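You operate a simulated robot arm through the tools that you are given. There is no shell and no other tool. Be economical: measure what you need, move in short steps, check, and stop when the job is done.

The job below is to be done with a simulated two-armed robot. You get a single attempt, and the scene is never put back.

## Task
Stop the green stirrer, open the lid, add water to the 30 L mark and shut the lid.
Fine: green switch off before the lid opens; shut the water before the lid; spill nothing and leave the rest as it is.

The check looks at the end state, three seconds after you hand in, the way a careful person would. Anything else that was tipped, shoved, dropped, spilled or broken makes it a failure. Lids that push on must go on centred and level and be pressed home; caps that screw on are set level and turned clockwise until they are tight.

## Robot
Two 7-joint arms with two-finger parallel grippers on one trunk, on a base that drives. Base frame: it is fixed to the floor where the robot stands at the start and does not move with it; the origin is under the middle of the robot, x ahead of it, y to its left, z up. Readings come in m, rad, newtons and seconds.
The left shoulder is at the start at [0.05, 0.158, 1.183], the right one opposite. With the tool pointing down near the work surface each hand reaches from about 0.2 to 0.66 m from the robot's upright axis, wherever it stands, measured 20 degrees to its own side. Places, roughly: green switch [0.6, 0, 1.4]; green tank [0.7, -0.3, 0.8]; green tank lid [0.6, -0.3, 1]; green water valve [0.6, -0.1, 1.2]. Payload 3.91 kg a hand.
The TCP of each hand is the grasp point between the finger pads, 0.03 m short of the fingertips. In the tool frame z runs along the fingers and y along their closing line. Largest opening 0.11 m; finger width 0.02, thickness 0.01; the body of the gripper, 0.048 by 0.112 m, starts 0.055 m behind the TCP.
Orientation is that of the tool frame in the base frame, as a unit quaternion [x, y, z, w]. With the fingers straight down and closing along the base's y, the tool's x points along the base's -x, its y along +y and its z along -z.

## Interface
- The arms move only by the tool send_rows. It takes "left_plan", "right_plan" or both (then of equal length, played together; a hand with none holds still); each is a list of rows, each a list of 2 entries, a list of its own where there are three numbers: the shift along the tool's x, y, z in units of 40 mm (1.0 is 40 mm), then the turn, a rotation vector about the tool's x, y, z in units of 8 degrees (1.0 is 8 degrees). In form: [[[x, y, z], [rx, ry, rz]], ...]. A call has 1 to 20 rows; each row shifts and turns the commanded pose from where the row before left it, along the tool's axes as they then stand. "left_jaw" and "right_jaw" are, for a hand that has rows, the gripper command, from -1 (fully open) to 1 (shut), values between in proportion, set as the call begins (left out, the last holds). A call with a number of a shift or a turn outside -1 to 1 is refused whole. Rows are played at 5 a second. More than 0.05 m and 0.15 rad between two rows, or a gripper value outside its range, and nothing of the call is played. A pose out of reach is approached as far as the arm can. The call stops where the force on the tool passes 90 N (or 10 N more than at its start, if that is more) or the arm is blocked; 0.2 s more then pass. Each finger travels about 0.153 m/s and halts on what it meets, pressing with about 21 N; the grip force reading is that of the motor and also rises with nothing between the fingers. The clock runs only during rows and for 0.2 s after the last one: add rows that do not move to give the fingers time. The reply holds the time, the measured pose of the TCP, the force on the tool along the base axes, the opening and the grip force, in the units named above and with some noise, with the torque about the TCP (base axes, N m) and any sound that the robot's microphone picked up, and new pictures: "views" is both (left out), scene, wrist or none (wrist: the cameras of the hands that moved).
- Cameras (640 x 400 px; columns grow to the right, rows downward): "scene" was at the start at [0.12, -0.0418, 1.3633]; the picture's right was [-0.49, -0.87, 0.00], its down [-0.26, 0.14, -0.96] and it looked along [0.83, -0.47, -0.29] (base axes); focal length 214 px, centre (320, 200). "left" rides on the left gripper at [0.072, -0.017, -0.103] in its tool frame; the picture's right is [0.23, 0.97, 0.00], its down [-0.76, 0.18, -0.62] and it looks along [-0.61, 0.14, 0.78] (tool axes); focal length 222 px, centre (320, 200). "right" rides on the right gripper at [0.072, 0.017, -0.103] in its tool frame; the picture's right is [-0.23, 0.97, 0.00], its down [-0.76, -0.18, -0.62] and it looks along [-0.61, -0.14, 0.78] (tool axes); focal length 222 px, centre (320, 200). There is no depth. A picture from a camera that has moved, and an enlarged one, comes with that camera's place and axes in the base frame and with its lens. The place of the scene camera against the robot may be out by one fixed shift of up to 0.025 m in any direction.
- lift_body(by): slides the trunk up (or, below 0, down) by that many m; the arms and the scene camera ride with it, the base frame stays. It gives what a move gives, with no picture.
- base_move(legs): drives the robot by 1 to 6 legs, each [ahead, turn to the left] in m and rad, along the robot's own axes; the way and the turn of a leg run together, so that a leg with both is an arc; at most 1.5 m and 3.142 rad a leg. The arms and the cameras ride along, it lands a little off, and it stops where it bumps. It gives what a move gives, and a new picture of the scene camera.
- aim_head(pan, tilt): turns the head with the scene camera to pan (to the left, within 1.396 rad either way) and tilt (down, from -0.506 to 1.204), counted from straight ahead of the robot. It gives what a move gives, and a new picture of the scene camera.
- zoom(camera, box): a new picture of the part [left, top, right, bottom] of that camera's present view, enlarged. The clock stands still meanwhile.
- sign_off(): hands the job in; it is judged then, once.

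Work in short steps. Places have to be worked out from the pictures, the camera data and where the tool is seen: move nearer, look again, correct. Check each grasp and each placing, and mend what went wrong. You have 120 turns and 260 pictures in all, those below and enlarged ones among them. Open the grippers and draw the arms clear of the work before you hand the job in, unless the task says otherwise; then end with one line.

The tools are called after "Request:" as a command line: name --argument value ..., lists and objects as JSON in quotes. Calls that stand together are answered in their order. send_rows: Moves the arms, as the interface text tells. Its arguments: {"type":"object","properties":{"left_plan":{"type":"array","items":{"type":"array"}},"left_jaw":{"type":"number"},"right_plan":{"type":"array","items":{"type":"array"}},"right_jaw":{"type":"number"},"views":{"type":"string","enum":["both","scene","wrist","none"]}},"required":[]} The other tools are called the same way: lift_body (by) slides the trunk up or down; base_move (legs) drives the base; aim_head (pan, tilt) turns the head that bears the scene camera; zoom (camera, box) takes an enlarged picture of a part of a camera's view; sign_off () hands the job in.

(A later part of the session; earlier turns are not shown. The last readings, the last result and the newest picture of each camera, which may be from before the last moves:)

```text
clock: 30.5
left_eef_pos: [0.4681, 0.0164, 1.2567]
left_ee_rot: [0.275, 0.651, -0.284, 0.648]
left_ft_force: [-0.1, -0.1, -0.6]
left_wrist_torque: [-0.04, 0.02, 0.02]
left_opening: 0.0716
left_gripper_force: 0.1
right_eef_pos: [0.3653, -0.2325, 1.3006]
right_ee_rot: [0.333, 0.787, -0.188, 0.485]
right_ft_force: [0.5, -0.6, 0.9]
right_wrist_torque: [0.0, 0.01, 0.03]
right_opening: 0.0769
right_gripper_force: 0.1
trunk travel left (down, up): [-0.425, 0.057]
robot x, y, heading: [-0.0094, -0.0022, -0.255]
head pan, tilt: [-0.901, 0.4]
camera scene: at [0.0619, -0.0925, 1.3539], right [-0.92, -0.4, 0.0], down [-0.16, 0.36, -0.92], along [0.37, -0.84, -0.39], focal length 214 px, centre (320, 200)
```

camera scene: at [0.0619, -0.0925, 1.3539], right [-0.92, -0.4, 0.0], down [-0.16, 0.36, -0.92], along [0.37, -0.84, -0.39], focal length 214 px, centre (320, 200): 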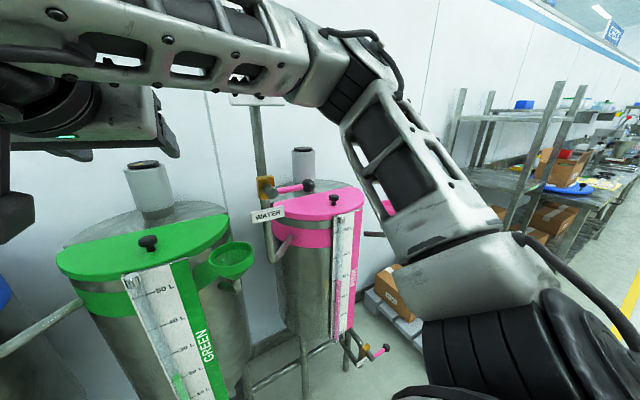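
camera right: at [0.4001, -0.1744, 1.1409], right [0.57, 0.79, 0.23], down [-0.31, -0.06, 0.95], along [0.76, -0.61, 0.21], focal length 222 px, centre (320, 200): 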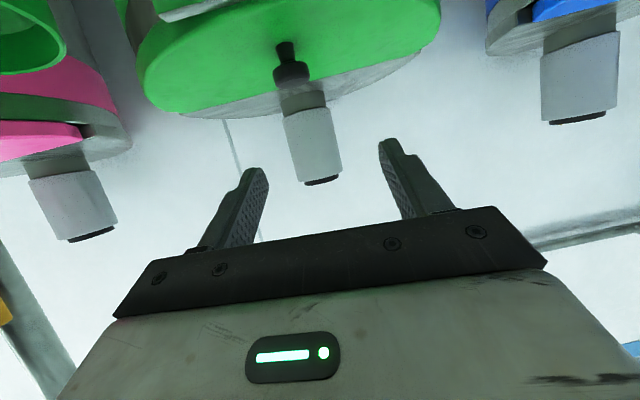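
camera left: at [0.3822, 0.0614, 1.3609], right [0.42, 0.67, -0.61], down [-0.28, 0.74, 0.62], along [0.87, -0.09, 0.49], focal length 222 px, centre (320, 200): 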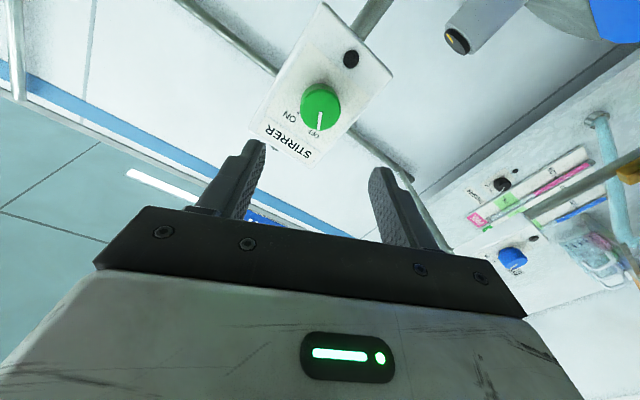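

Clear so far. I turn the remaining 0.24 rad and re-centre the head.

Request:
base_move --legs '[[0.0, -0.24]]'

Request:
aim_head --pan 0.0 --tilt 0.45

```text
clock: 31.7
left_eef_pos: [0.4581, -0.0977, 1.2581]
left_ee_rot: [0.351, 0.614, -0.359, 0.609]
left_ft_force: [0.2, -0.7, 0.1]
left_wrist_torque: [0.0, 0.01, 0.01]
left_opening: 0.0716
left_gripper_force: 0.0
right_eef_pos: [0.2993, -0.3159, 1.3019]
right_ee_rot: [0.423, 0.743, -0.243, 0.459]
right_ft_force: [-0.5, -0.2, 0.7]
right_wrist_torque: [-0.02, -0.02, 0.01]
right_opening: 0.077
right_gripper_force: 0.1
trunk travel left (down, up): [-0.425, 0.057]
robot x, y, heading: [-0.0127, -0.0003, -0.493]
head pan, tilt: [-0.901, 0.4]
camera scene: at [0.0371, -0.1077, 1.3539], right [-0.99, -0.17, 0.0], down [-0.07, 0.38, -0.92], along [0.16, -0.91, -0.39], focal length 214 px, centre (320, 200)
```

scene: 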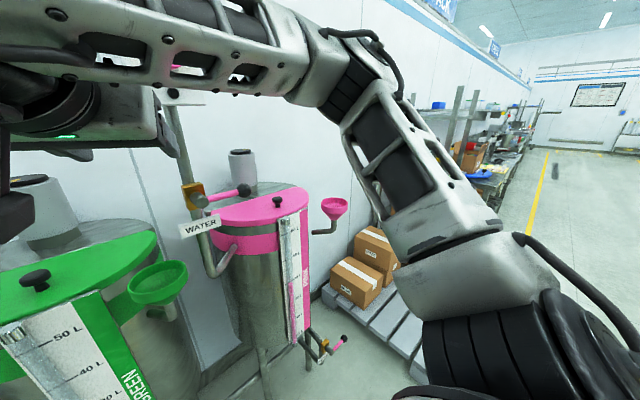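

```text
clock: 32.9
left_eef_pos: [0.4583, -0.097, 1.2575]
left_ee_rot: [0.351, 0.614, -0.359, 0.609]
left_ft_force: [-0.1, 0.0, 0.0]
left_wrist_torque: [0.01, 0.0, 0.06]
left_opening: 0.0713
left_gripper_force: 0.1
right_eef_pos: [0.2996, -0.316, 1.303]
right_ee_rot: [0.424, 0.742, -0.244, 0.458]
right_ft_force: [-0.3, -0.9, -0.1]
right_wrist_torque: [0.01, -0.01, -0.04]
right_opening: 0.0771
right_gripper_force: 0.0
trunk travel left (down, up): [-0.425, 0.057]
robot x, y, heading: [-0.0103, -0.0006, -0.496]
head pan, tilt: [0.0, 0.45]
camera scene: at [0.1021, -0.0601, 1.3492], right [-0.48, -0.88, 0.0], down [-0.38, 0.21, -0.9], along [0.79, -0.43, -0.44], focal length 214 px, centre (320, 200)
```

scene: 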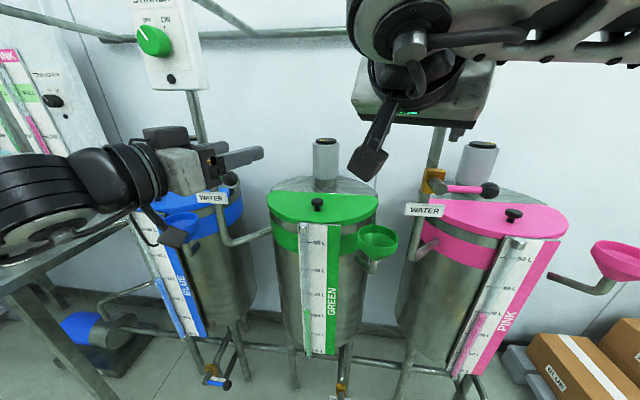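

Facing the green tank squarely now. I re-align the left hand with the heading, then drive forward 0.1 m.

Request:
send_rows --left_plan '[[[0, 0, 0], [-1, 0, 0]], [[0, 0, 0], [-1, 0, 0]], [[0, 0, 0], [-1, 0, 0]], [[0, 0.6, -0.5], [-0.5, 0, 0]], [[0, 0.6, -0.5], [0, 0, 0]]]' --views "none"

Request:
base_move --legs '[[0.1, 0.0]]'

```text
clock: 34.1
left_eef_pos: [0.4681, -0.0448, 1.2647]
left_ee_rot: [0.192, 0.683, -0.199, 0.676]
left_ft_force: [0.2, 0.9, -0.7]
left_wrist_torque: [0.02, -0.03, -0.01]
left_opening: 0.0717
left_gripper_force: 0.2
left hand out of reach, approached as far as the arm can: row 5
right_eef_pos: [0.298, -0.3153, 1.3037]
right_ee_rot: [0.424, 0.742, -0.243, 0.458]
right_ft_force: [-0.2, -0.2, 0.4]
right_wrist_torque: [-0.05, 0.01, -0.04]
right_opening: 0.077
right_gripper_force: 0.0
trunk travel left (down, up): [-0.425, 0.057]
robot x, y, heading: [-0.0122, 0.0006, -0.501]
head pan, tilt: [0.0, 0.45]
```

```text
clock: 35.3
left_eef_pos: [0.5555, -0.092, 1.2633]
left_ee_rot: [0.192, 0.684, -0.201, 0.674]
left_ft_force: [0.0, 0.3, -0.2]
left_wrist_torque: [-0.01, -0.03, -0.02]
left_opening: 0.0715
left_gripper_force: 0.0
right_eef_pos: [0.3861, -0.3624, 1.3022]
right_ee_rot: [0.423, 0.743, -0.243, 0.458]
right_ft_force: [0.8, -0.2, -0.1]
right_wrist_torque: [0.02, 0.02, -0.01]
right_opening: 0.0768
right_gripper_force: 0.1
trunk travel left (down, up): [-0.425, 0.057]
robot x, y, heading: [0.0742, -0.0475, -0.499]
head pan, tilt: [0.0, 0.45]
camera scene: at [0.1897, -0.1077, 1.3491], right [-0.48, -0.88, 0.0], down [-0.38, 0.21, -0.9], along [0.79, -0.43, -0.44], focal length 214 px, centre (320, 200)
```

scene: 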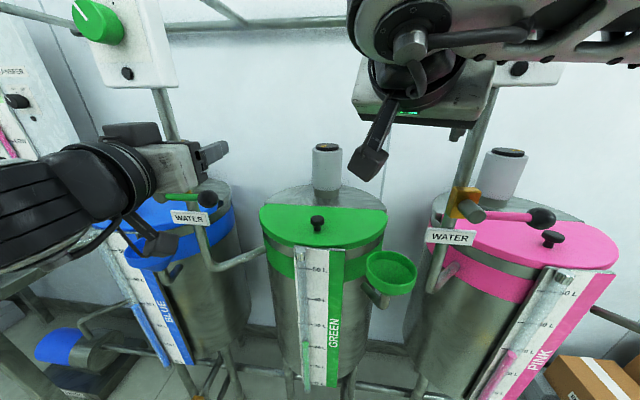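

No bump. I rotate the right hand to the heading and move to the pre-grasp over the lid.

Request:
send_rows --right_plan '[[[0, 0, 0], [-0.8, 0.02, -0.42]], [[0, 0, 0], [-0.8, 0.02, -0.42]], [[0, 0, 0], [-0.8, 0.02, -0.42]], [[0, 0, 0], [-0.8, 0.02, -0.42]], [[0.68, 0.68, 0.66], [0, 0, 0]], [[0.68, 0.68, 0.66], [0, 0, 0]], [[0.68, 0.68, 0.66], [0, 0, 0]], [[0.68, 0.68, 0.66], [0, 0, 0]], [[0.5, 0.68, 0.45], [0, 0, 0]]]'

```text
clock: 37.3
left_eef_pos: [0.5548, -0.0909, 1.2639]
left_ee_rot: [0.193, 0.683, -0.201, 0.675]
left_ft_force: [0.9, 0.0, -1.1]
left_wrist_torque: [0.01, -0.01, -0.04]
left_opening: 0.0716
left_gripper_force: 0.0
right_eef_pos: [0.5007, -0.2632, 1.1335]
right_ee_rot: [0.224, 0.824, -0.122, 0.506]
right_ft_force: [-0.3, 0.1, 0.5]
right_wrist_torque: [-0.02, 0.02, 0.02]
right_opening: 0.077
right_gripper_force: 0.1
trunk travel left (down, up): [-0.425, 0.057]
robot x, y, heading: [0.075, -0.0454, -0.502]
head pan, tilt: [0.0, 0.45]
camera scene: at [0.1893, -0.1067, 1.3492], right [-0.48, -0.88, 0.0], down [-0.38, 0.21, -0.9], along [0.79, -0.43, -0.44], focal length 214 px, centre (320, 200)
camera right: at [0.4007, -0.1869, 1.1186], right [0.57, 0.79, 0.23], down [-0.28, -0.07, 0.96], along [0.77, -0.61, 0.18], focal length 222 px, centre (320, 200)
```

scene: 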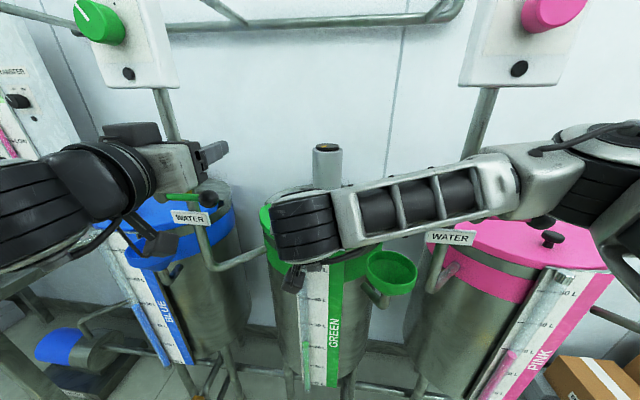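
right: 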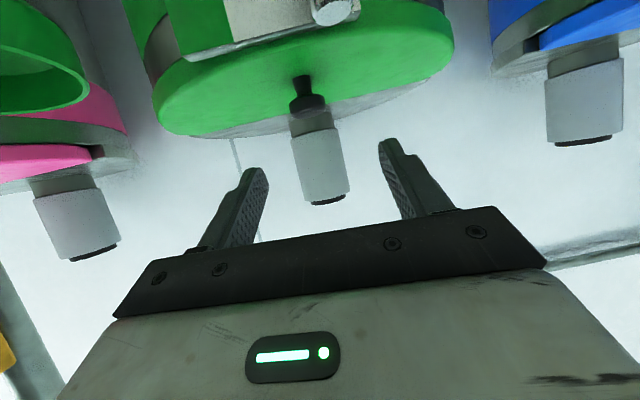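

Knob head relative to TCP: 10 mm along x, −13 mm along y, 0.14 m along z. I correct laterally and advance 0.085 m with a look.

Request:
send_rows --right_plan '[[[0.25, -0.32, 0.4], [0, 0, 0]], [[0, 0, 0.85], [0, 0, 0]], [[0, 0, 0.85], [0, 0, 0]]]' --views "wrist"

```text
clock: 38.1
left_eef_pos: [0.5544, -0.0923, 1.264]
left_ee_rot: [0.193, 0.683, -0.201, 0.675]
left_ft_force: [0.5, -0.1, 0.4]
left_wrist_torque: [0.02, 0.01, 0.0]
left_opening: 0.0716
left_gripper_force: 0.1
right_eef_pos: [0.5544, -0.3122, 1.086]
right_ee_rot: [0.224, 0.824, -0.123, 0.506]
right_ft_force: [-0.4, -0.1, -0.6]
right_wrist_torque: [0.03, 0.01, 0.03]
right_opening: 0.0773
right_gripper_force: 0.0
trunk travel left (down, up): [-0.425, 0.057]
robot x, y, heading: [0.0745, -0.0459, -0.495]
head pan, tilt: [0.0, 0.45]
camera right: at [0.4545, -0.2344, 1.071], right [0.57, 0.79, 0.23], down [-0.28, -0.07, 0.96], along [0.77, -0.61, 0.18], focal length 222 px, centre (320, 200)
```

right: 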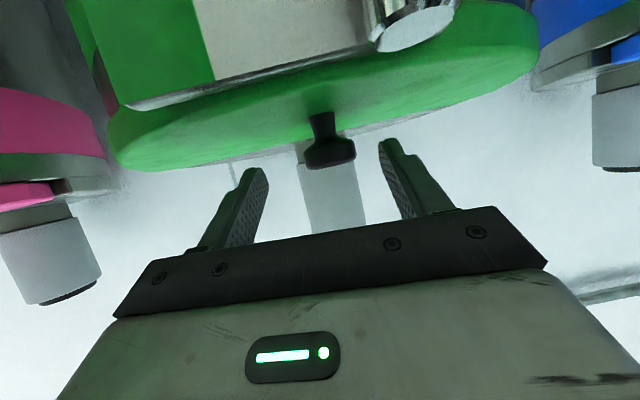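

Refined: knob head at (0.57, -0.31, 1.069), only ~19 mm ahead. Small correction, then close on the head.

Request:
send_rows --right_plan '[[[0.19, 0.2, 0.25], [0, 0, 0]], [[0, 0, 0], [0, 0, 0]]]' --views "none"

Request:
send_rows --right_plan '[[[0, 0, 0], [0, 0, 0]], [[0, 0, 0], [0, 0, 0]], [[0, 0, 0], [0, 0, 0]]]' --right_jaw 1 --views "wrist"

```text
clock: 38.7
left_eef_pos: [0.5557, -0.0924, 1.2649]
left_ee_rot: [0.192, 0.683, -0.2, 0.676]
left_ft_force: [-0.2, 0.3, 0.0]
left_wrist_torque: [-0.01, 0.0, -0.01]
left_opening: 0.0714
left_gripper_force: 0.1
right_eef_pos: [0.5621, -0.3058, 1.0761]
right_ee_rot: [0.224, 0.824, -0.122, 0.506]
right_ft_force: [0.5, -0.6, -0.6]
right_wrist_torque: [0.03, 0.0, 0.0]
right_opening: 0.077
right_gripper_force: 0.1
trunk travel left (down, up): [-0.425, 0.057]
robot x, y, heading: [0.0699, -0.0505, -0.499]
head pan, tilt: [0.0, 0.45]
```

```text
clock: 39.5
left_eef_pos: [0.5543, -0.0939, 1.2645]
left_ee_rot: [0.194, 0.682, -0.2, 0.676]
left_ft_force: [0.0, 0.2, -0.2]
left_wrist_torque: [-0.03, 0.01, -0.01]
left_opening: 0.0714
left_gripper_force: 0.1
right_eef_pos: [0.5618, -0.3055, 1.0751]
right_ee_rot: [0.225, 0.824, -0.124, 0.505]
right_ft_force: [-1.7, -3.8, -0.2]
right_wrist_torque: [-0.66, 0.37, -0.06]
right_opening: 0.0332
right_gripper_force: 44.8
trunk travel left (down, up): [-0.425, 0.057]
robot x, y, heading: [0.0726, -0.0471, -0.5]
head pan, tilt: [0.0, 0.45]
camera right: at [0.4621, -0.2292, 1.0598], right [0.57, 0.79, 0.22], down [-0.28, -0.07, 0.96], along [0.77, -0.61, 0.18], focal length 222 px, centre (320, 200)
```

right: 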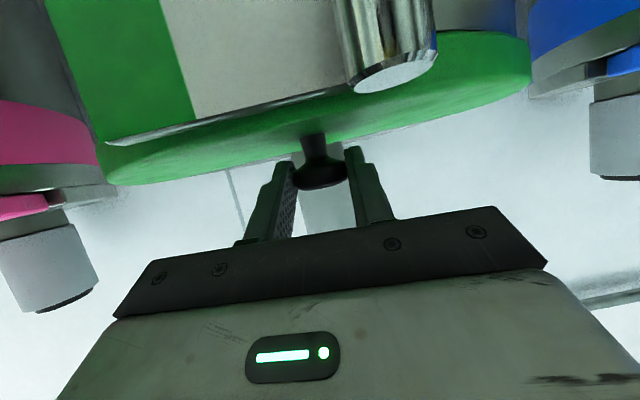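

Knob gripped. Lifting along the hinge arc (radius ≈0.13 m), 24° first, watching the force.

Request:
send_rows --right_plan '[[[-0.455, 0, -0.093], [0, 1, 0]], [[-0.455, 0, -0.093], [0, 1, 0]], [[-0.455, 0, -0.093], [0, 1, 0]]]'

```text
clock: 40.3
left_eef_pos: [0.5557, -0.0936, 1.2632]
left_ee_rot: [0.193, 0.684, -0.2, 0.675]
left_ft_force: [0.3, 0.3, 0.2]
left_wrist_torque: [0.03, 0.0, -0.02]
left_opening: 0.0715
left_gripper_force: 0.0
right_eef_pos: [0.5845, -0.3224, 1.1262]
right_ee_rot: [0.247, 0.911, -0.075, 0.323]
right_ft_force: [9.6, -14.0, -3.9]
right_wrist_torque: [-0.25, -1.38, -0.32]
right_opening: 0.0334
right_gripper_force: 45.2
trunk travel left (down, up): [-0.425, 0.057]
robot x, y, heading: [0.0743, -0.0491, -0.501]
head pan, tilt: [0.0, 0.45]
camera scene: at [0.1903, -0.1094, 1.3489], right [-0.48, -0.88, 0.0], down [-0.38, 0.21, -0.9], along [0.79, -0.43, -0.44], focal length 214 px, centre (320, 200)
camera right: at [0.4871, -0.2475, 1.1623], right [0.64, 0.75, 0.17], down [0.08, -0.28, 0.96], along [0.77, -0.6, -0.23], focal length 222 px, centre (320, 200)
```

scene: 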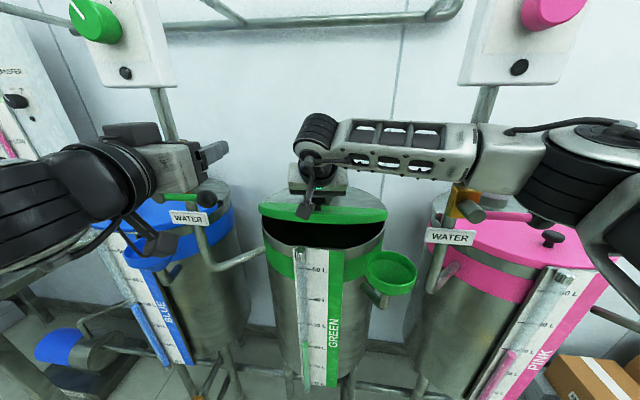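
right: 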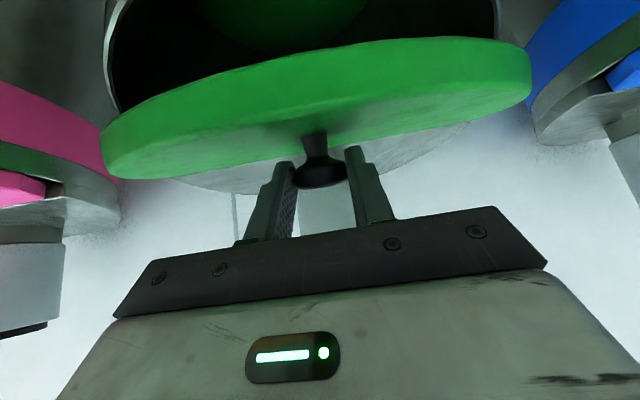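

The lid is opening; a ~15 N pull toward the hinge suggests a slightly smaller radius, so I trim forward and continue 32°.

Request:
send_rows --right_plan '[[[-0.46, -0.06, 0.05], [0, 1, 0]], [[-0.45, -0.04, 0.0], [0, 1, 0]], [[-0.45, 0, -0.04], [0, 1, 0]], [[-0.45, 0, -0.04], [0, 1, 0]]]'

```text
clock: 41.3
left_eef_pos: [0.5619, -0.0847, 1.2604]
left_ee_rot: [0.189, 0.685, -0.202, 0.674]
left_ft_force: [0.2, 0.1, -0.1]
left_wrist_torque: [-0.02, 0.01, -0.01]
left_opening: 0.0716
left_gripper_force: 0.1
right_eef_pos: [0.5939, -0.3307, 1.1383]
right_ee_rot: [0.242, 0.968, 0.005, 0.064]
right_ft_force: [51.4, 42.4, -5.6]
right_wrist_torque: [0.54, -1.77, -0.06]
right_opening: 0.0336
right_gripper_force: 45.1
right hand out of reach, approached as far as the arm can: row 4
trunk travel left (down, up): [-0.425, 0.057]
robot x, y, heading: [0.073, -0.0439, -0.497]
head pan, tilt: [0.0, 0.45]
camera scene: at [0.1979, -0.0991, 1.3483], right [-0.47, -0.88, 0.01], down [-0.39, 0.2, -0.9], along [0.79, -0.43, -0.44], focal length 214 px, centre (320, 200)
camera right: at [0.5266, -0.2792, 1.2338], right [0.65, 0.75, 0.07], down [0.5, -0.5, 0.7], along [0.56, -0.43, -0.71], focal length 222 px, centre (320, 200)
```

scene: 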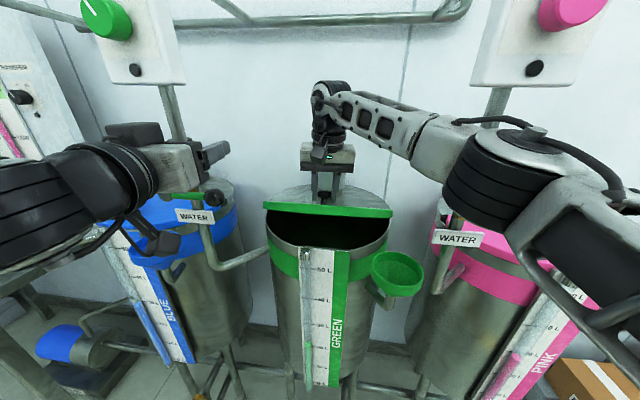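
right: 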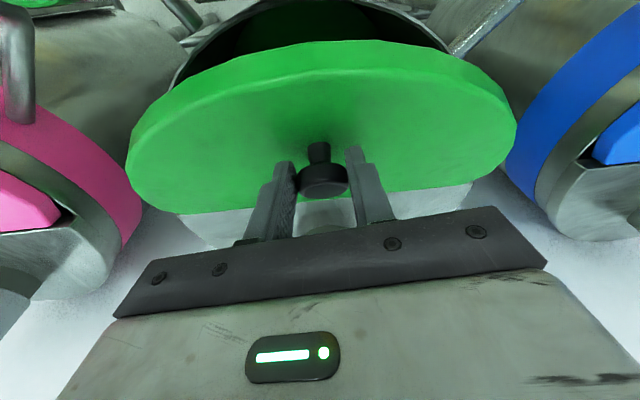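

The right arm is straining: its elbow seems to be near the pink valve as the wrist pitches down. I back up two rows to relieve it and look.

Request:
send_rows --right_plan '[[[0.3, 0, -0.0], [0, -1, 0]], [[0.3, 0, 0.0], [0, -1, 0]]]'

Request:
zoom --camera "scene" --box '[400, 60, 640, 340]'

```text
clock: 41.9
left_eef_pos: [0.5632, -0.0868, 1.2593]
left_ee_rot: [0.19, 0.685, -0.204, 0.673]
left_ft_force: [1.3, 0.2, 0.2]
left_wrist_torque: [0.05, -0.02, 0.0]
left_opening: 0.0714
left_gripper_force: 0.0
right_eef_pos: [0.5758, -0.3192, 1.1329]
right_ee_rot: [0.238, 0.951, -0.027, 0.197]
right_ft_force: [56.0, 55.2, -19.3]
right_wrist_torque: [1.51, -0.26, 1.22]
right_opening: 0.0332
right_gripper_force: 44.5
trunk travel left (down, up): [-0.425, 0.057]
robot x, y, heading: [0.0729, -0.0466, -0.498]
head pan, tilt: [0.0, 0.45]
camera scene: at [0.1986, -0.1001, 1.3484], right [-0.48, -0.88, 0.01], down [-0.39, 0.2, -0.9], along [0.79, -0.43, -0.44], focal length 214 px, centre (320, 200)
camera right: at [0.487, -0.2564, 1.2023], right [0.64, 0.76, 0.13], down [0.31, -0.4, 0.86], along [0.71, -0.51, -0.49], focal length 222 px, centre (320, 200)
```

scene: 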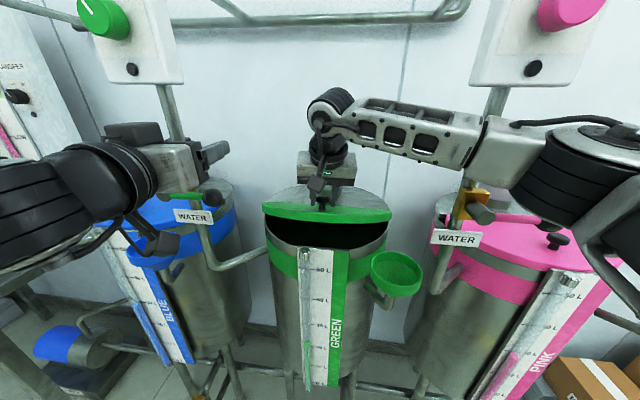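
right: 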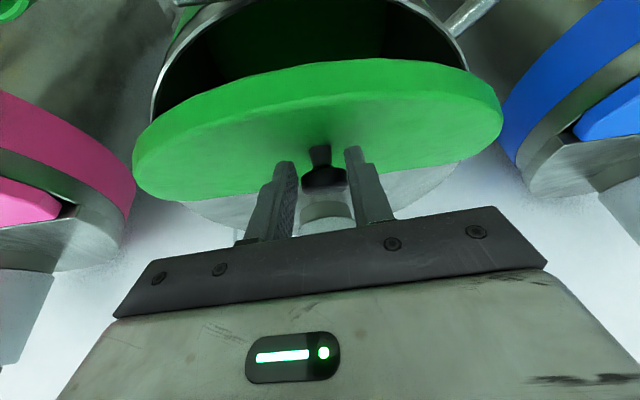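

```text
1.43 times, centred on (520, 200) of scene
camera zoom: at [0.1986, -0.1001, 1.3484], right [-0.48, -0.88, 0.01], down [-0.39, 0.2, -0.9], along [0.79, -0.43, -0.44], focal length 306 px, centre (34, 200)
```

zoom: 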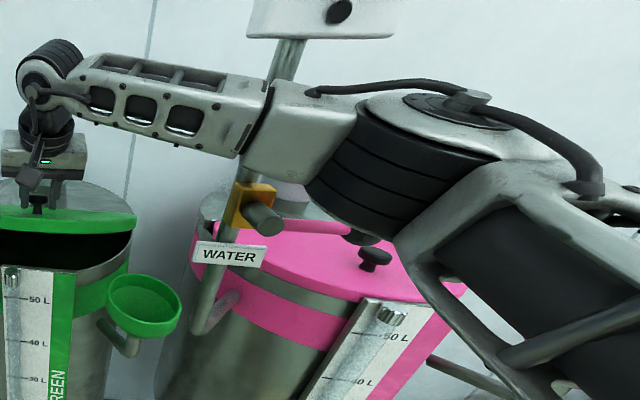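

The elbow is pressing near the pink valve, and commanded pose is ahead of the actual one by ~45 mm. I draw the command back toward the actual pose to release the strain.

Request:
send_rows --right_plan '[[[0.5, 0, 0], [0, 0, 0]], [[0.5, 0, 0], [0, 0, 0]]]'

Request:
zoom --camera "scene" --box '[400, 60, 640, 340]'

```text
clock: 42.5
left_eef_pos: [0.5559, -0.0885, 1.2645]
left_ee_rot: [0.192, 0.683, -0.2, 0.676]
left_ft_force: [-0.9, 1.0, 0.3]
left_wrist_torque: [0.09, 0.03, -0.03]
left_opening: 0.0715
left_gripper_force: 0.1
right_eef_pos: [0.5323, -0.317, 1.1218]
right_ee_rot: [0.253, 0.947, -0.04, 0.194]
right_ft_force: [-0.6, 0.2, 0.2]
right_wrist_torque: [-0.06, 0.0, -0.01]
right_opening: 0.0
right_gripper_force: 36.9
trunk travel left (down, up): [-0.425, 0.057]
robot x, y, heading: [0.0749, -0.0518, -0.497]
head pan, tilt: [0.0, 0.45]
camera scene: at [0.1884, -0.1055, 1.3495], right [-0.48, -0.88, 0.0], down [-0.38, 0.21, -0.9], along [0.79, -0.43, -0.43], focal length 214 px, centre (320, 200)
camera right: at [0.4466, -0.2509, 1.1905], right [0.66, 0.74, 0.11], down [0.3, -0.4, 0.87], along [0.68, -0.54, -0.49], focal length 222 px, centre (320, 200)
```

scene: 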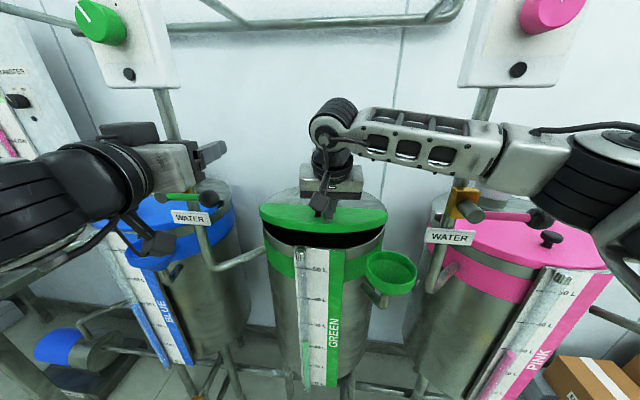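
right: 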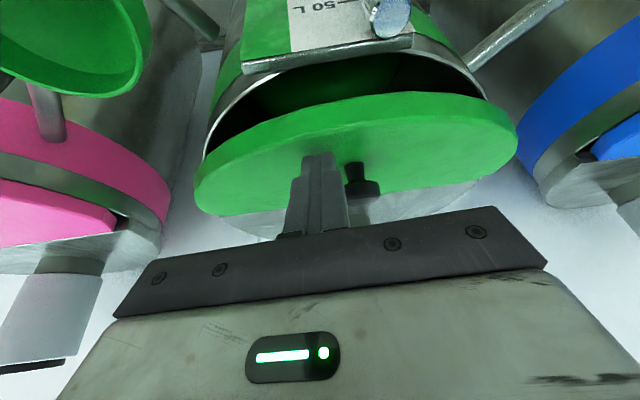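

```text
1.43 times, centred on (520, 200) of scene
camera zoom: at [0.1884, -0.1055, 1.3495], right [-0.48, -0.88, 0.0], down [-0.38, 0.21, -0.9], along [0.79, -0.43, -0.43], focal length 306 px, centre (34, 200)
```

zoom: 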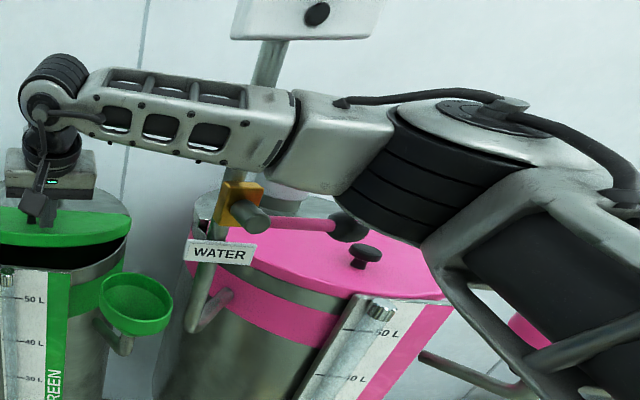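

The grip slipped off, and the pink lever looks unchanged. I lift the right hand clear and see what the lid does.

Request:
send_rows --right_plan '[[[0, 0, -0.6], [0, 0, 0]], [[0.3, 0, -0.8], [0, 0, 0]]]'

```text
clock: 43.1
left_eef_pos: [0.5542, -0.0919, 1.2646]
left_ee_rot: [0.192, 0.683, -0.199, 0.676]
left_ft_force: [0.3, -0.5, 0.0]
left_wrist_torque: [0.0, 0.02, -0.02]
left_opening: 0.0718
left_gripper_force: 0.0
right_eef_pos: [0.5021, -0.3062, 1.168]
right_ee_rot: [0.253, 0.947, -0.039, 0.192]
right_ft_force: [0.5, -0.1, 0.7]
right_wrist_torque: [0.0, -0.02, -0.01]
right_opening: 0.0002
right_gripper_force: 37.5
trunk travel left (down, up): [-0.425, 0.057]
robot x, y, heading: [0.0757, -0.0474, -0.496]
head pan, tilt: [0.0, 0.45]
camera scene: at [0.1885, -0.1073, 1.3493], right [-0.48, -0.88, 0.0], down [-0.38, 0.21, -0.9], along [0.79, -0.43, -0.43], focal length 214 px, centre (320, 200)
camera right: at [0.4167, -0.241, 1.2367], right [0.66, 0.74, 0.11], down [0.3, -0.4, 0.86], along [0.68, -0.54, -0.49], focal length 222 px, centre (320, 200)
```

scene: 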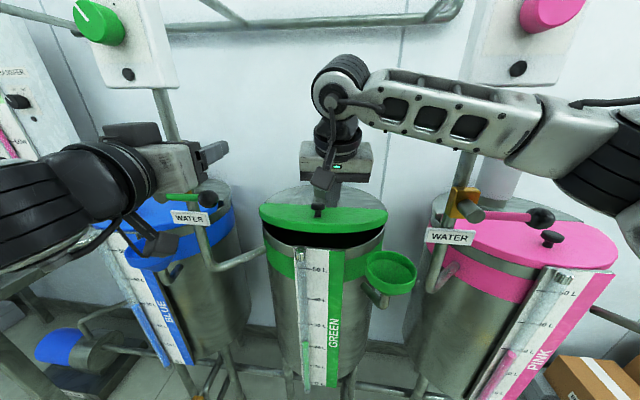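
right: 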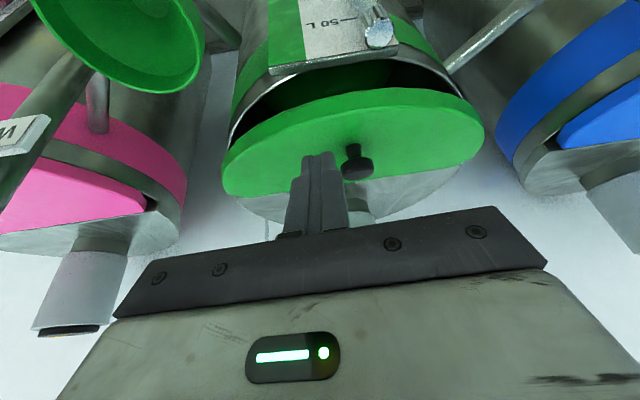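

The lid stays by itself at ~20° (friction hinge), so I can push it open from underneath. For elbow clearance I back the base by 0.07 m.

Request:
base_move --legs '[[-0.07, 0.0]]'

```text
clock: 44.1
left_eef_pos: [0.4936, -0.0591, 1.2643]
left_ee_rot: [0.193, 0.682, -0.2, 0.676]
left_ft_force: [-1.1, -0.2, -0.4]
left_wrist_torque: [-0.01, 0.0, 0.01]
left_opening: 0.0717
left_gripper_force: 0.0
right_eef_pos: [0.441, -0.273, 1.1683]
right_ee_rot: [0.253, 0.947, -0.039, 0.193]
right_ft_force: [-0.6, 0.7, 0.4]
right_wrist_torque: [-0.03, 0.0, -0.02]
right_opening: 0.0
right_gripper_force: 38.2
trunk travel left (down, up): [-0.425, 0.057]
robot x, y, heading: [0.0153, -0.0133, -0.497]
head pan, tilt: [0.0, 0.45]
camera scene: at [0.1269, -0.0734, 1.3494], right [-0.48, -0.88, 0.0], down [-0.38, 0.21, -0.9], along [0.79, -0.43, -0.43], focal length 214 px, centre (320, 200)
```

scene: 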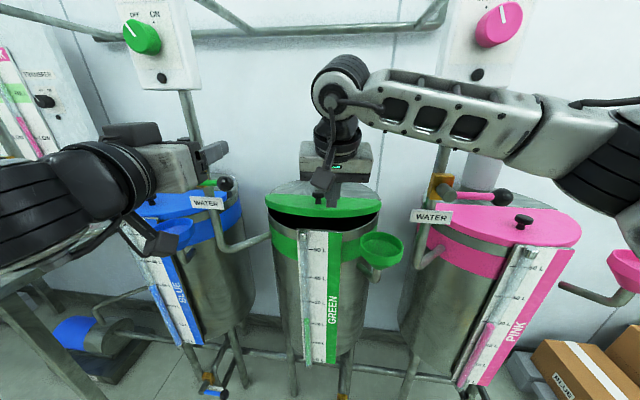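

Now I pitch the right hand up to slightly above horizontal, in place.

Request:
send_rows --right_plan '[[[0, 0, 0], [0, -1, 0]], [[0, 0, 0], [0, -1, 0]], [[0, 0, 0], [0, -1, 0]], [[0, 0, 0], [0, -1, 0]], [[0, 0, 0], [0, -1, 0]], [[0, 0, 0], [0, -1, 0]], [[0, 0, 0], [0, -1, 0]], [[0, 0, 0], [0, -1, 0]], [[0, 0, 0], [0, -1, 0]], [[0, 0, 0], [0, -0.4, 0]]]'

```text
clock: 46.3
left_eef_pos: [0.493, -0.06, 1.2641]
left_ee_rot: [0.192, 0.683, -0.199, 0.676]
left_ft_force: [-0.4, -0.5, -0.2]
left_wrist_torque: [0.0, -0.05, 0.01]
left_opening: 0.0713
left_gripper_force: 0.1
right_eef_pos: [0.4418, -0.2738, 1.1678]
right_ee_rot: [0.177, 0.632, -0.184, 0.732]
right_ft_force: [0.7, 0.0, -0.3]
right_wrist_torque: [-0.01, 0.0, -0.04]
right_opening: 0.0
right_gripper_force: 37.4
trunk travel left (down, up): [-0.425, 0.057]
robot x, y, heading: [0.0117, -0.0134, -0.496]
head pan, tilt: [0.0, 0.45]
camera scene: at [0.1277, -0.074, 1.3492], right [-0.48, -0.88, 0.0], down [-0.38, 0.21, -0.9], along [0.79, -0.43, -0.44], focal length 214 px, centre (320, 200)
camera right: at [0.3703, -0.2112, 1.0825], right [0.45, 0.86, 0.25], down [-0.72, 0.19, 0.66], along [0.52, -0.48, 0.71], focal length 222 px, centre (320, 200)
```

scene: 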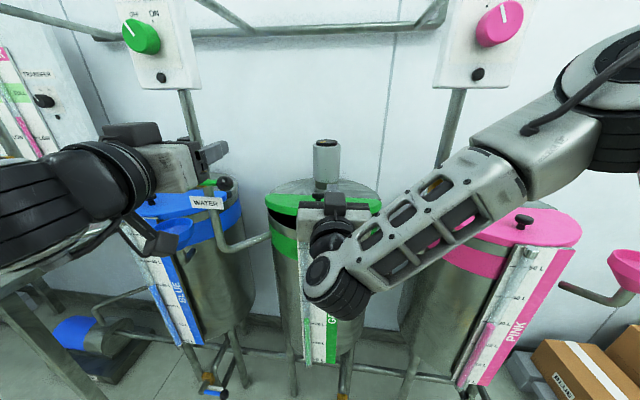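
right: 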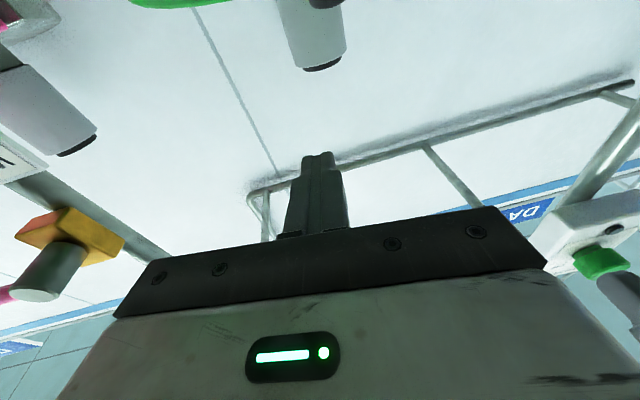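

I lower the hand in front of the tank, pulling back slightly, and check the height against the gap.

Request:
send_rows --right_plan '[[[0, 0.25, -0.8], [0, 0, 0]], [[0.8, 0.25, 0], [0, 0, 0]], [[0.8, 0, 0], [0, 0, 0]], [[0.8, 0, 0], [0, 0, 0]]]'

Request:
zoom --camera "scene" --box '[240, 150, 420, 270]'

```text
clock: 47.3
left_eef_pos: [0.4952, -0.0575, 1.2637]
left_ee_rot: [0.192, 0.683, -0.2, 0.675]
left_ft_force: [-0.7, 0.5, -0.2]
left_wrist_torque: [-0.02, 0.02, 0.0]
left_opening: 0.0713
left_gripper_force: 0.2
right_eef_pos: [0.4378, -0.2448, 1.0698]
right_ee_rot: [0.177, 0.633, -0.184, 0.731]
right_ft_force: [-0.4, -0.3, 0.1]
right_wrist_torque: [0.01, 0.01, -0.02]
right_opening: 0.0
right_gripper_force: 37.8
trunk travel left (down, up): [-0.425, 0.057]
robot x, y, heading: [0.0157, -0.0145, -0.501]
head pan, tilt: [0.0, 0.45]
camera scene: at [0.128, -0.0738, 1.3492], right [-0.48, -0.88, 0.0], down [-0.38, 0.21, -0.9], along [0.79, -0.43, -0.44], focal length 214 px, centre (320, 200)
camera right: at [0.3665, -0.182, 0.9857], right [0.45, 0.86, 0.25], down [-0.72, 0.19, 0.66], along [0.52, -0.48, 0.7], focal length 222 px, centre (320, 200)
```

scene: 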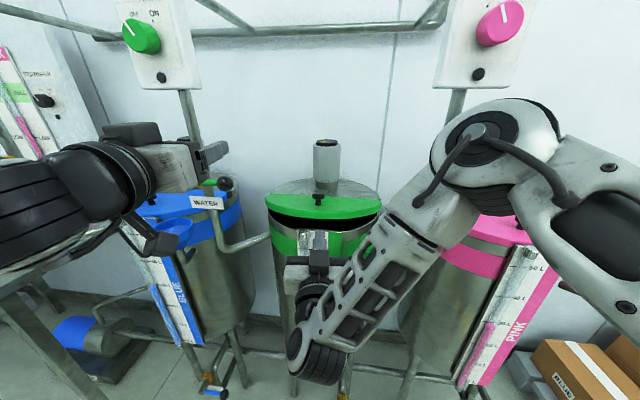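
right: 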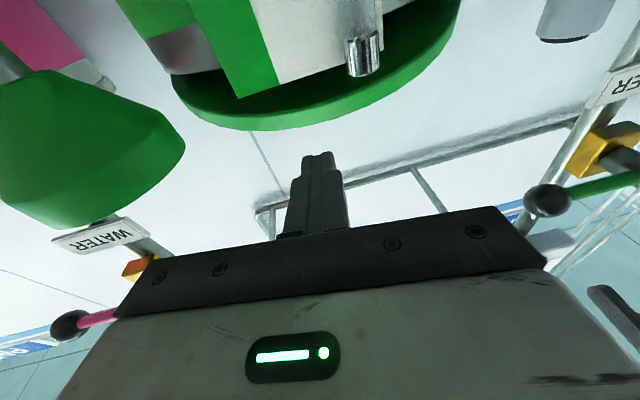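

```text
3.33 times, centred on (330, 210) of scene
camera zoom: at [0.128, -0.0738, 1.3492], right [-0.48, -0.88, 0.0], down [-0.38, 0.21, -0.9], along [0.79, -0.43, -0.44], focal length 715 px, centre (287, 167)
```

zoom: 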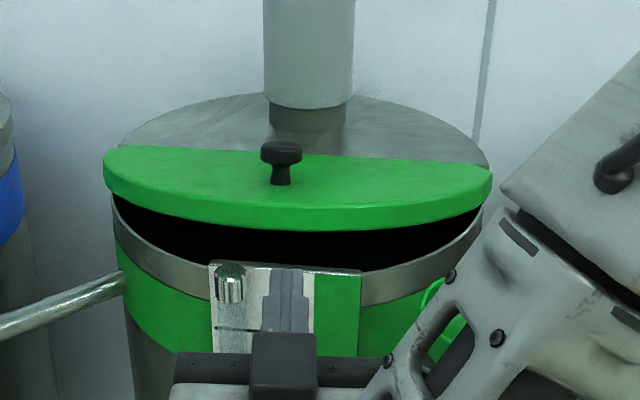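

The gap under the lid edge is only ~2–3 cm. A single 1 cm-thick finger will fit: I roll the hand 90° (camera to the left side) with jaws half open so the lower finger can go under the lid edge.

Request:
send_rows --right_plan '[[[0, 0, -0.2], [0, 1, 0]], [[0, 0, 0], [0, 0, 1]], [[0, 0, 0], [0, 0, 1]], [[0, 0, 0], [0, 0, 1]], [[0, 0, 0], [0, 0, 1]], [[0, 0, 0], [0, 0, 1]], [[0, 0, 0], [0, 0, 1]], [[0, 0, 0], [0, 0, 1]], [[0, 0, 0], [0, 0, 1]], [[0, 0, 0], [0, 0, 1]], [[0, 0, 0], [0, 0, 1]], [[0, 0, 0], [0, 0, 1]], [[0, 0, 0], [0, 0, 0.25]]]' --right_jaw -0.4

```text
clock: 50.1
left_eef_pos: [0.4936, -0.059, 1.2629]
left_ee_rot: [0.194, 0.682, -0.201, 0.676]
left_ft_force: [-0.2, 0.7, 0.3]
left_wrist_torque: [0.02, 0.02, 0.0]
left_opening: 0.0715
left_gripper_force: 0.1
right_eef_pos: [0.4285, -0.2397, 1.0665]
right_ee_rot: [0.616, 0.348, 0.364, 0.605]
right_ft_force: [0.2, 0.6, 0.7]
right_wrist_torque: [-0.01, -0.01, 0.0]
right_opening: 0.0772
right_gripper_force: 0.1
trunk travel left (down, up): [-0.425, 0.057]
robot x, y, heading: [0.0162, -0.0141, -0.496]
head pan, tilt: [0.0, 0.45]
camera scene: at [0.1277, -0.0739, 1.3492], right [-0.48, -0.88, 0.0], down [-0.38, 0.21, -0.9], along [0.79, -0.43, -0.44], focal length 214 px, centre (320, 200)
camera right: at [0.3744, -0.1265, 1.0872], right [-0.12, -0.22, 0.97], down [-0.92, -0.35, -0.2], along [0.38, -0.91, -0.16], focal length 222 px, centre (320, 200)
```

scene: 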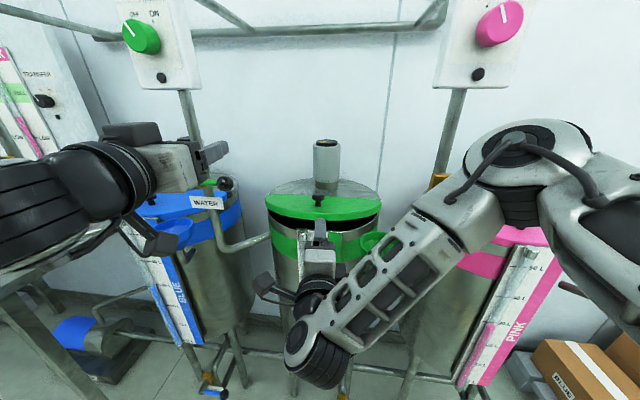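
right: 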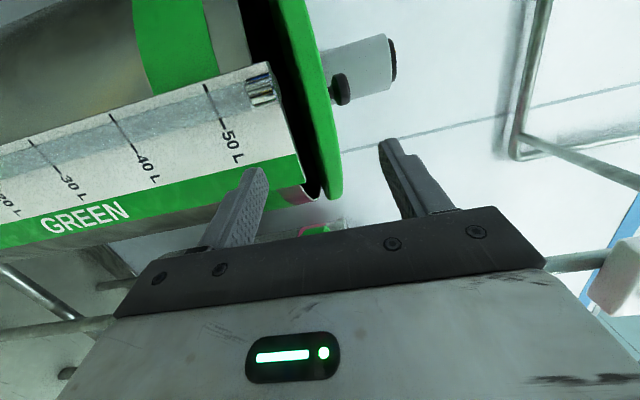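

Great side view: the gap spans z≈1.026–1.057 at the front. I raise 20 mm so the lower finger sits at z≈1.043 and advance 0.06 m.

Request:
send_rows --right_plan '[[[0, 0.51, 0], [0, 0, 0]], [[0, 0, 0.75], [0, 0, 0]], [[0, 0, 0.75], [0, 0, 0]], [[0, 0, 0], [0, 0, 0]]]' --views "wrist"

```text
clock: 51.1
left_eef_pos: [0.4934, -0.0584, 1.2636]
left_ee_rot: [0.192, 0.683, -0.199, 0.676]
left_ft_force: [-0.1, 0.0, 0.3]
left_wrist_torque: [-0.01, 0.0, -0.02]
left_opening: 0.0715
left_gripper_force: 0.0
right_eef_pos: [0.4805, -0.2716, 1.0864]
right_ee_rot: [0.616, 0.349, 0.362, 0.606]
right_ft_force: [-0.9, -0.6, 0.2]
right_wrist_torque: [0.03, 0.03, 0.01]
right_opening: 0.0769
right_gripper_force: 0.2
trunk travel left (down, up): [-0.425, 0.057]
robot x, y, heading: [0.0139, -0.0166, -0.497]
head pan, tilt: [0.0, 0.45]
camera right: at [0.4265, -0.1584, 1.1072], right [-0.12, -0.22, 0.97], down [-0.92, -0.35, -0.19], along [0.38, -0.91, -0.16], focal length 222 px, centre (320, 200)
```

right: 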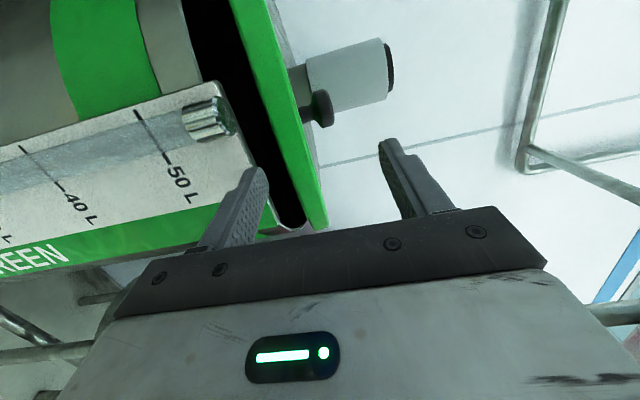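

The fingertip is at the front of the rim and at gap height. I advance 0.03 m more.

Request:
send_rows --right_plan '[[[0, 0, 0.4], [0, 0, 0]], [[0, 0, 0.4], [0, 0, 0]], [[0, 0, 0], [0, 0, 0]]]' --views "both"

```text
clock: 51.9
left_eef_pos: [0.4939, -0.0595, 1.2638]
left_ee_rot: [0.194, 0.682, -0.2, 0.676]
left_ft_force: [-0.1, 0.0, -0.1]
left_wrist_torque: [-0.03, 0.01, 0.0]
left_opening: 0.0713
left_gripper_force: 0.0
right_eef_pos: [0.5088, -0.2871, 1.0874]
right_ee_rot: [0.617, 0.348, 0.362, 0.606]
right_ft_force: [-0.7, -0.4, 1.0]
right_wrist_torque: [-0.02, -0.01, 0.01]
right_opening: 0.0767
right_gripper_force: 0.1
trunk travel left (down, up): [-0.425, 0.057]
robot x, y, heading: [0.014, -0.0175, -0.496]
head pan, tilt: [0.0, 0.45]
camera scene: at [0.1277, -0.0739, 1.3492], right [-0.48, -0.88, 0.0], down [-0.38, 0.21, -0.9], along [0.79, -0.43, -0.44], focal length 214 px, centre (320, 200)
camera right: at [0.4548, -0.173, 1.1074], right [-0.12, -0.22, 0.97], down [-0.92, -0.35, -0.19], along [0.38, -0.91, -0.16], focal length 222 px, centre (320, 200)
```

scene: 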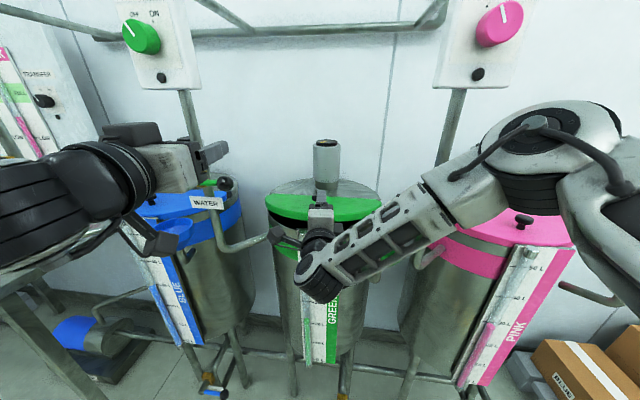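
right: 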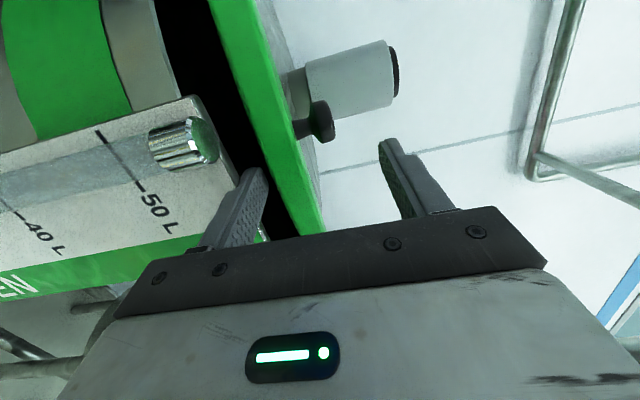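

The finger is in the gap. I go in 15 mm more, then lift gently 40 mm.

Request:
send_rows --right_plan '[[[0, 0, 0.35], [0, 0, 0]], [[0, 0.4, 0.05], [0, 0, 0]], [[0, 0.5, 0.1], [0, 0, 0]], [[0, 0.5, 0.1], [0, 0, 0]]]' --views "both"

```text
clock: 52.9
left_eef_pos: [0.4931, -0.0597, 1.2649]
left_ee_rot: [0.194, 0.682, -0.2, 0.676]
left_ft_force: [-0.5, 0.6, -0.5]
left_wrist_torque: [-0.02, -0.04, -0.01]
left_opening: 0.0714
left_gripper_force: 0.1
right_eef_pos: [0.5295, -0.3016, 1.1457]
right_ee_rot: [0.615, 0.347, 0.363, 0.608]
right_ft_force: [-0.8, 0.7, -0.5]
right_wrist_torque: [0.02, 0.06, -0.01]
right_opening: 0.0774
right_gripper_force: 0.7
trunk travel left (down, up): [-0.425, 0.057]
robot x, y, heading: [0.0178, -0.0141, -0.498]
head pan, tilt: [0.0, 0.45]
camera scene: at [0.1277, -0.0739, 1.3495], right [-0.48, -0.88, 0.0], down [-0.38, 0.21, -0.9], along [0.79, -0.43, -0.43], focal length 214 px, centre (320, 200)
camera right: at [0.4759, -0.1876, 1.1657], right [-0.13, -0.22, 0.97], down [-0.92, -0.35, -0.2], along [0.38, -0.91, -0.15], focal length 222 px, centre (320, 200)
```

scene: 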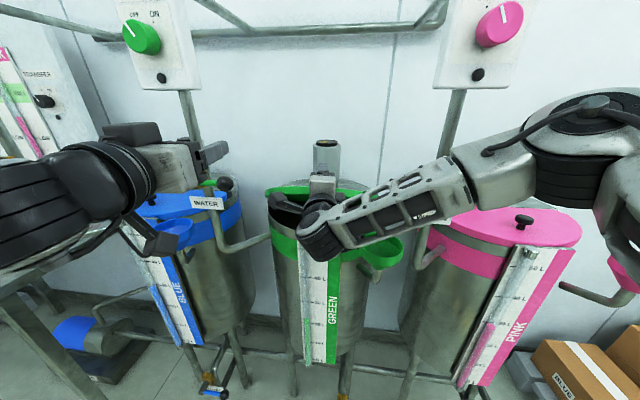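
right: 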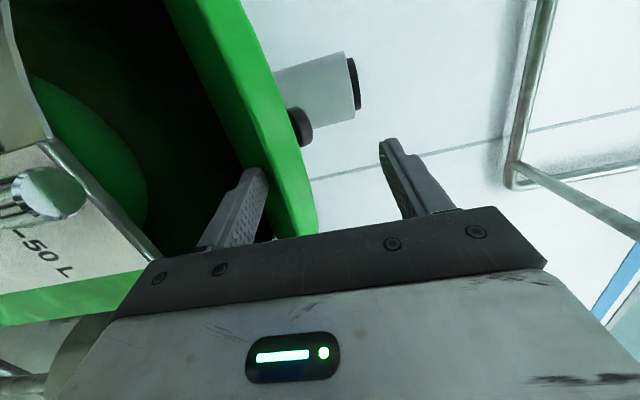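

The lid is rising nicely. Continue up, easing forward.

Request:
send_rows --right_plan '[[[0, 0.5, 0.1], [0, 0, 0]], [[0, 0.5, 0.15], [0, 0, 0]], [[0, 0.5, 0.2], [0, 0, 0]]]' --views "both"

```text
clock: 53.7
left_eef_pos: [0.4928, -0.0585, 1.2636]
left_ee_rot: [0.192, 0.683, -0.199, 0.676]
left_ft_force: [0.4, 0.4, -0.5]
left_wrist_torque: [-0.02, 0.02, 0.01]
left_opening: 0.0715
left_gripper_force: 0.1
right_eef_pos: [0.5451, -0.3101, 1.2043]
right_ee_rot: [0.616, 0.348, 0.363, 0.607]
right_ft_force: [-0.6, 0.0, -1.2]
right_wrist_torque: [0.04, 0.06, -0.02]
right_opening: 0.0775
right_gripper_force: 0.6
trunk travel left (down, up): [-0.425, 0.057]
robot x, y, heading: [0.0103, -0.0135, -0.499]
head pan, tilt: [0.0, 0.45]
camera scene: at [0.1275, -0.0739, 1.3493], right [-0.48, -0.88, 0.0], down [-0.38, 0.21, -0.9], along [0.79, -0.43, -0.44], focal length 214 px, centre (320, 200)
camera right: at [0.4899, -0.1969, 1.2239], right [-0.12, -0.22, 0.97], down [-0.92, -0.35, -0.2], along [0.38, -0.91, -0.16], focal length 222 px, centre (320, 200)
```

scene: 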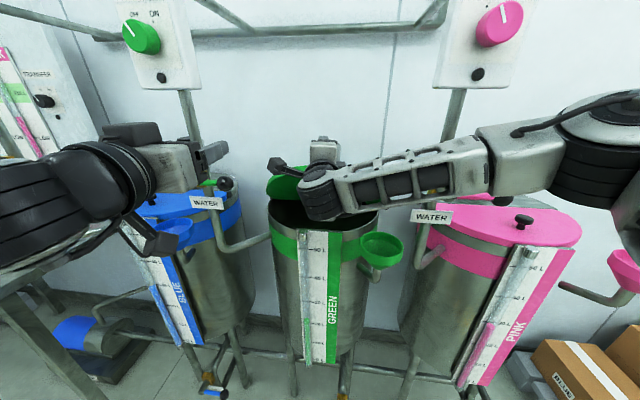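
right: 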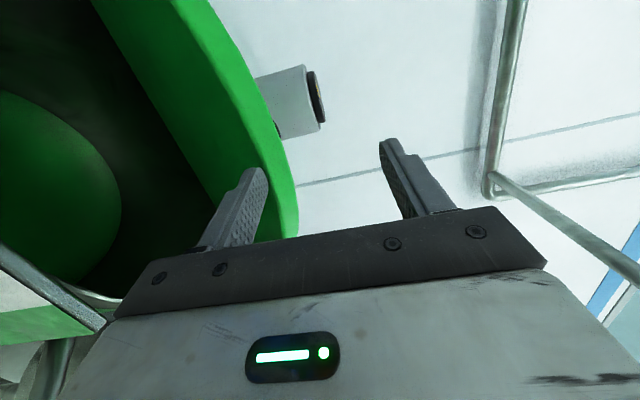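

Lid at ~50°. Now push forward with a little rise, watching the force.

Request:
send_rows --right_plan '[[[0, 0.2, 0.5], [0, 0, 0]], [[0, 0.15, 0.5], [0, 0, 0]], [[0, 0.1, 0.5], [0, 0, 0]]]' --views "both"

```text
clock: 54.5
left_eef_pos: [0.4933, -0.0589, 1.2639]
left_ee_rot: [0.193, 0.683, -0.201, 0.676]
left_ft_force: [0.6, 0.2, -0.4]
left_wrist_torque: [0.01, -0.01, -0.01]
left_opening: 0.0716
left_gripper_force: 0.0
right_eef_pos: [0.5978, -0.3395, 1.2213]
right_ee_rot: [0.616, 0.349, 0.363, 0.606]
right_ft_force: [-0.2, -0.8, -0.3]
right_wrist_torque: [0.01, 0.0, 0.04]
right_opening: 0.0773
right_gripper_force: 0.0
trunk travel left (down, up): [-0.425, 0.057]
robot x, y, heading: [0.0157, -0.0102, -0.495]
head pan, tilt: [0.0, 0.45]
camera scene: at [0.1279, -0.0739, 1.3492], right [-0.48, -0.88, 0.0], down [-0.38, 0.21, -0.9], along [0.79, -0.43, -0.44], focal length 214 px, centre (320, 200)
camera right: at [0.5429, -0.2257, 1.242], right [-0.12, -0.22, 0.97], down [-0.92, -0.35, -0.19], along [0.38, -0.91, -0.16], focal length 222 px, centre (320, 200)
```

scene: 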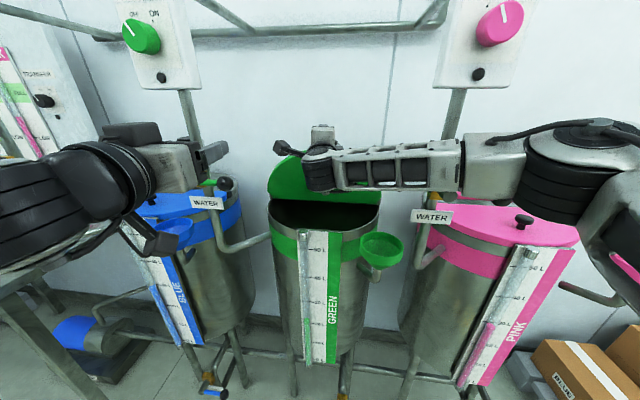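
right: 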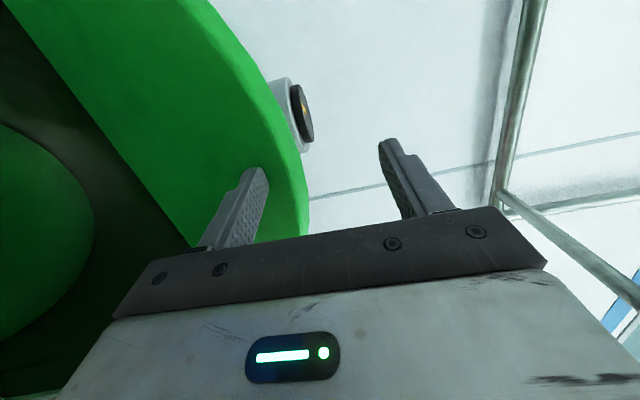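

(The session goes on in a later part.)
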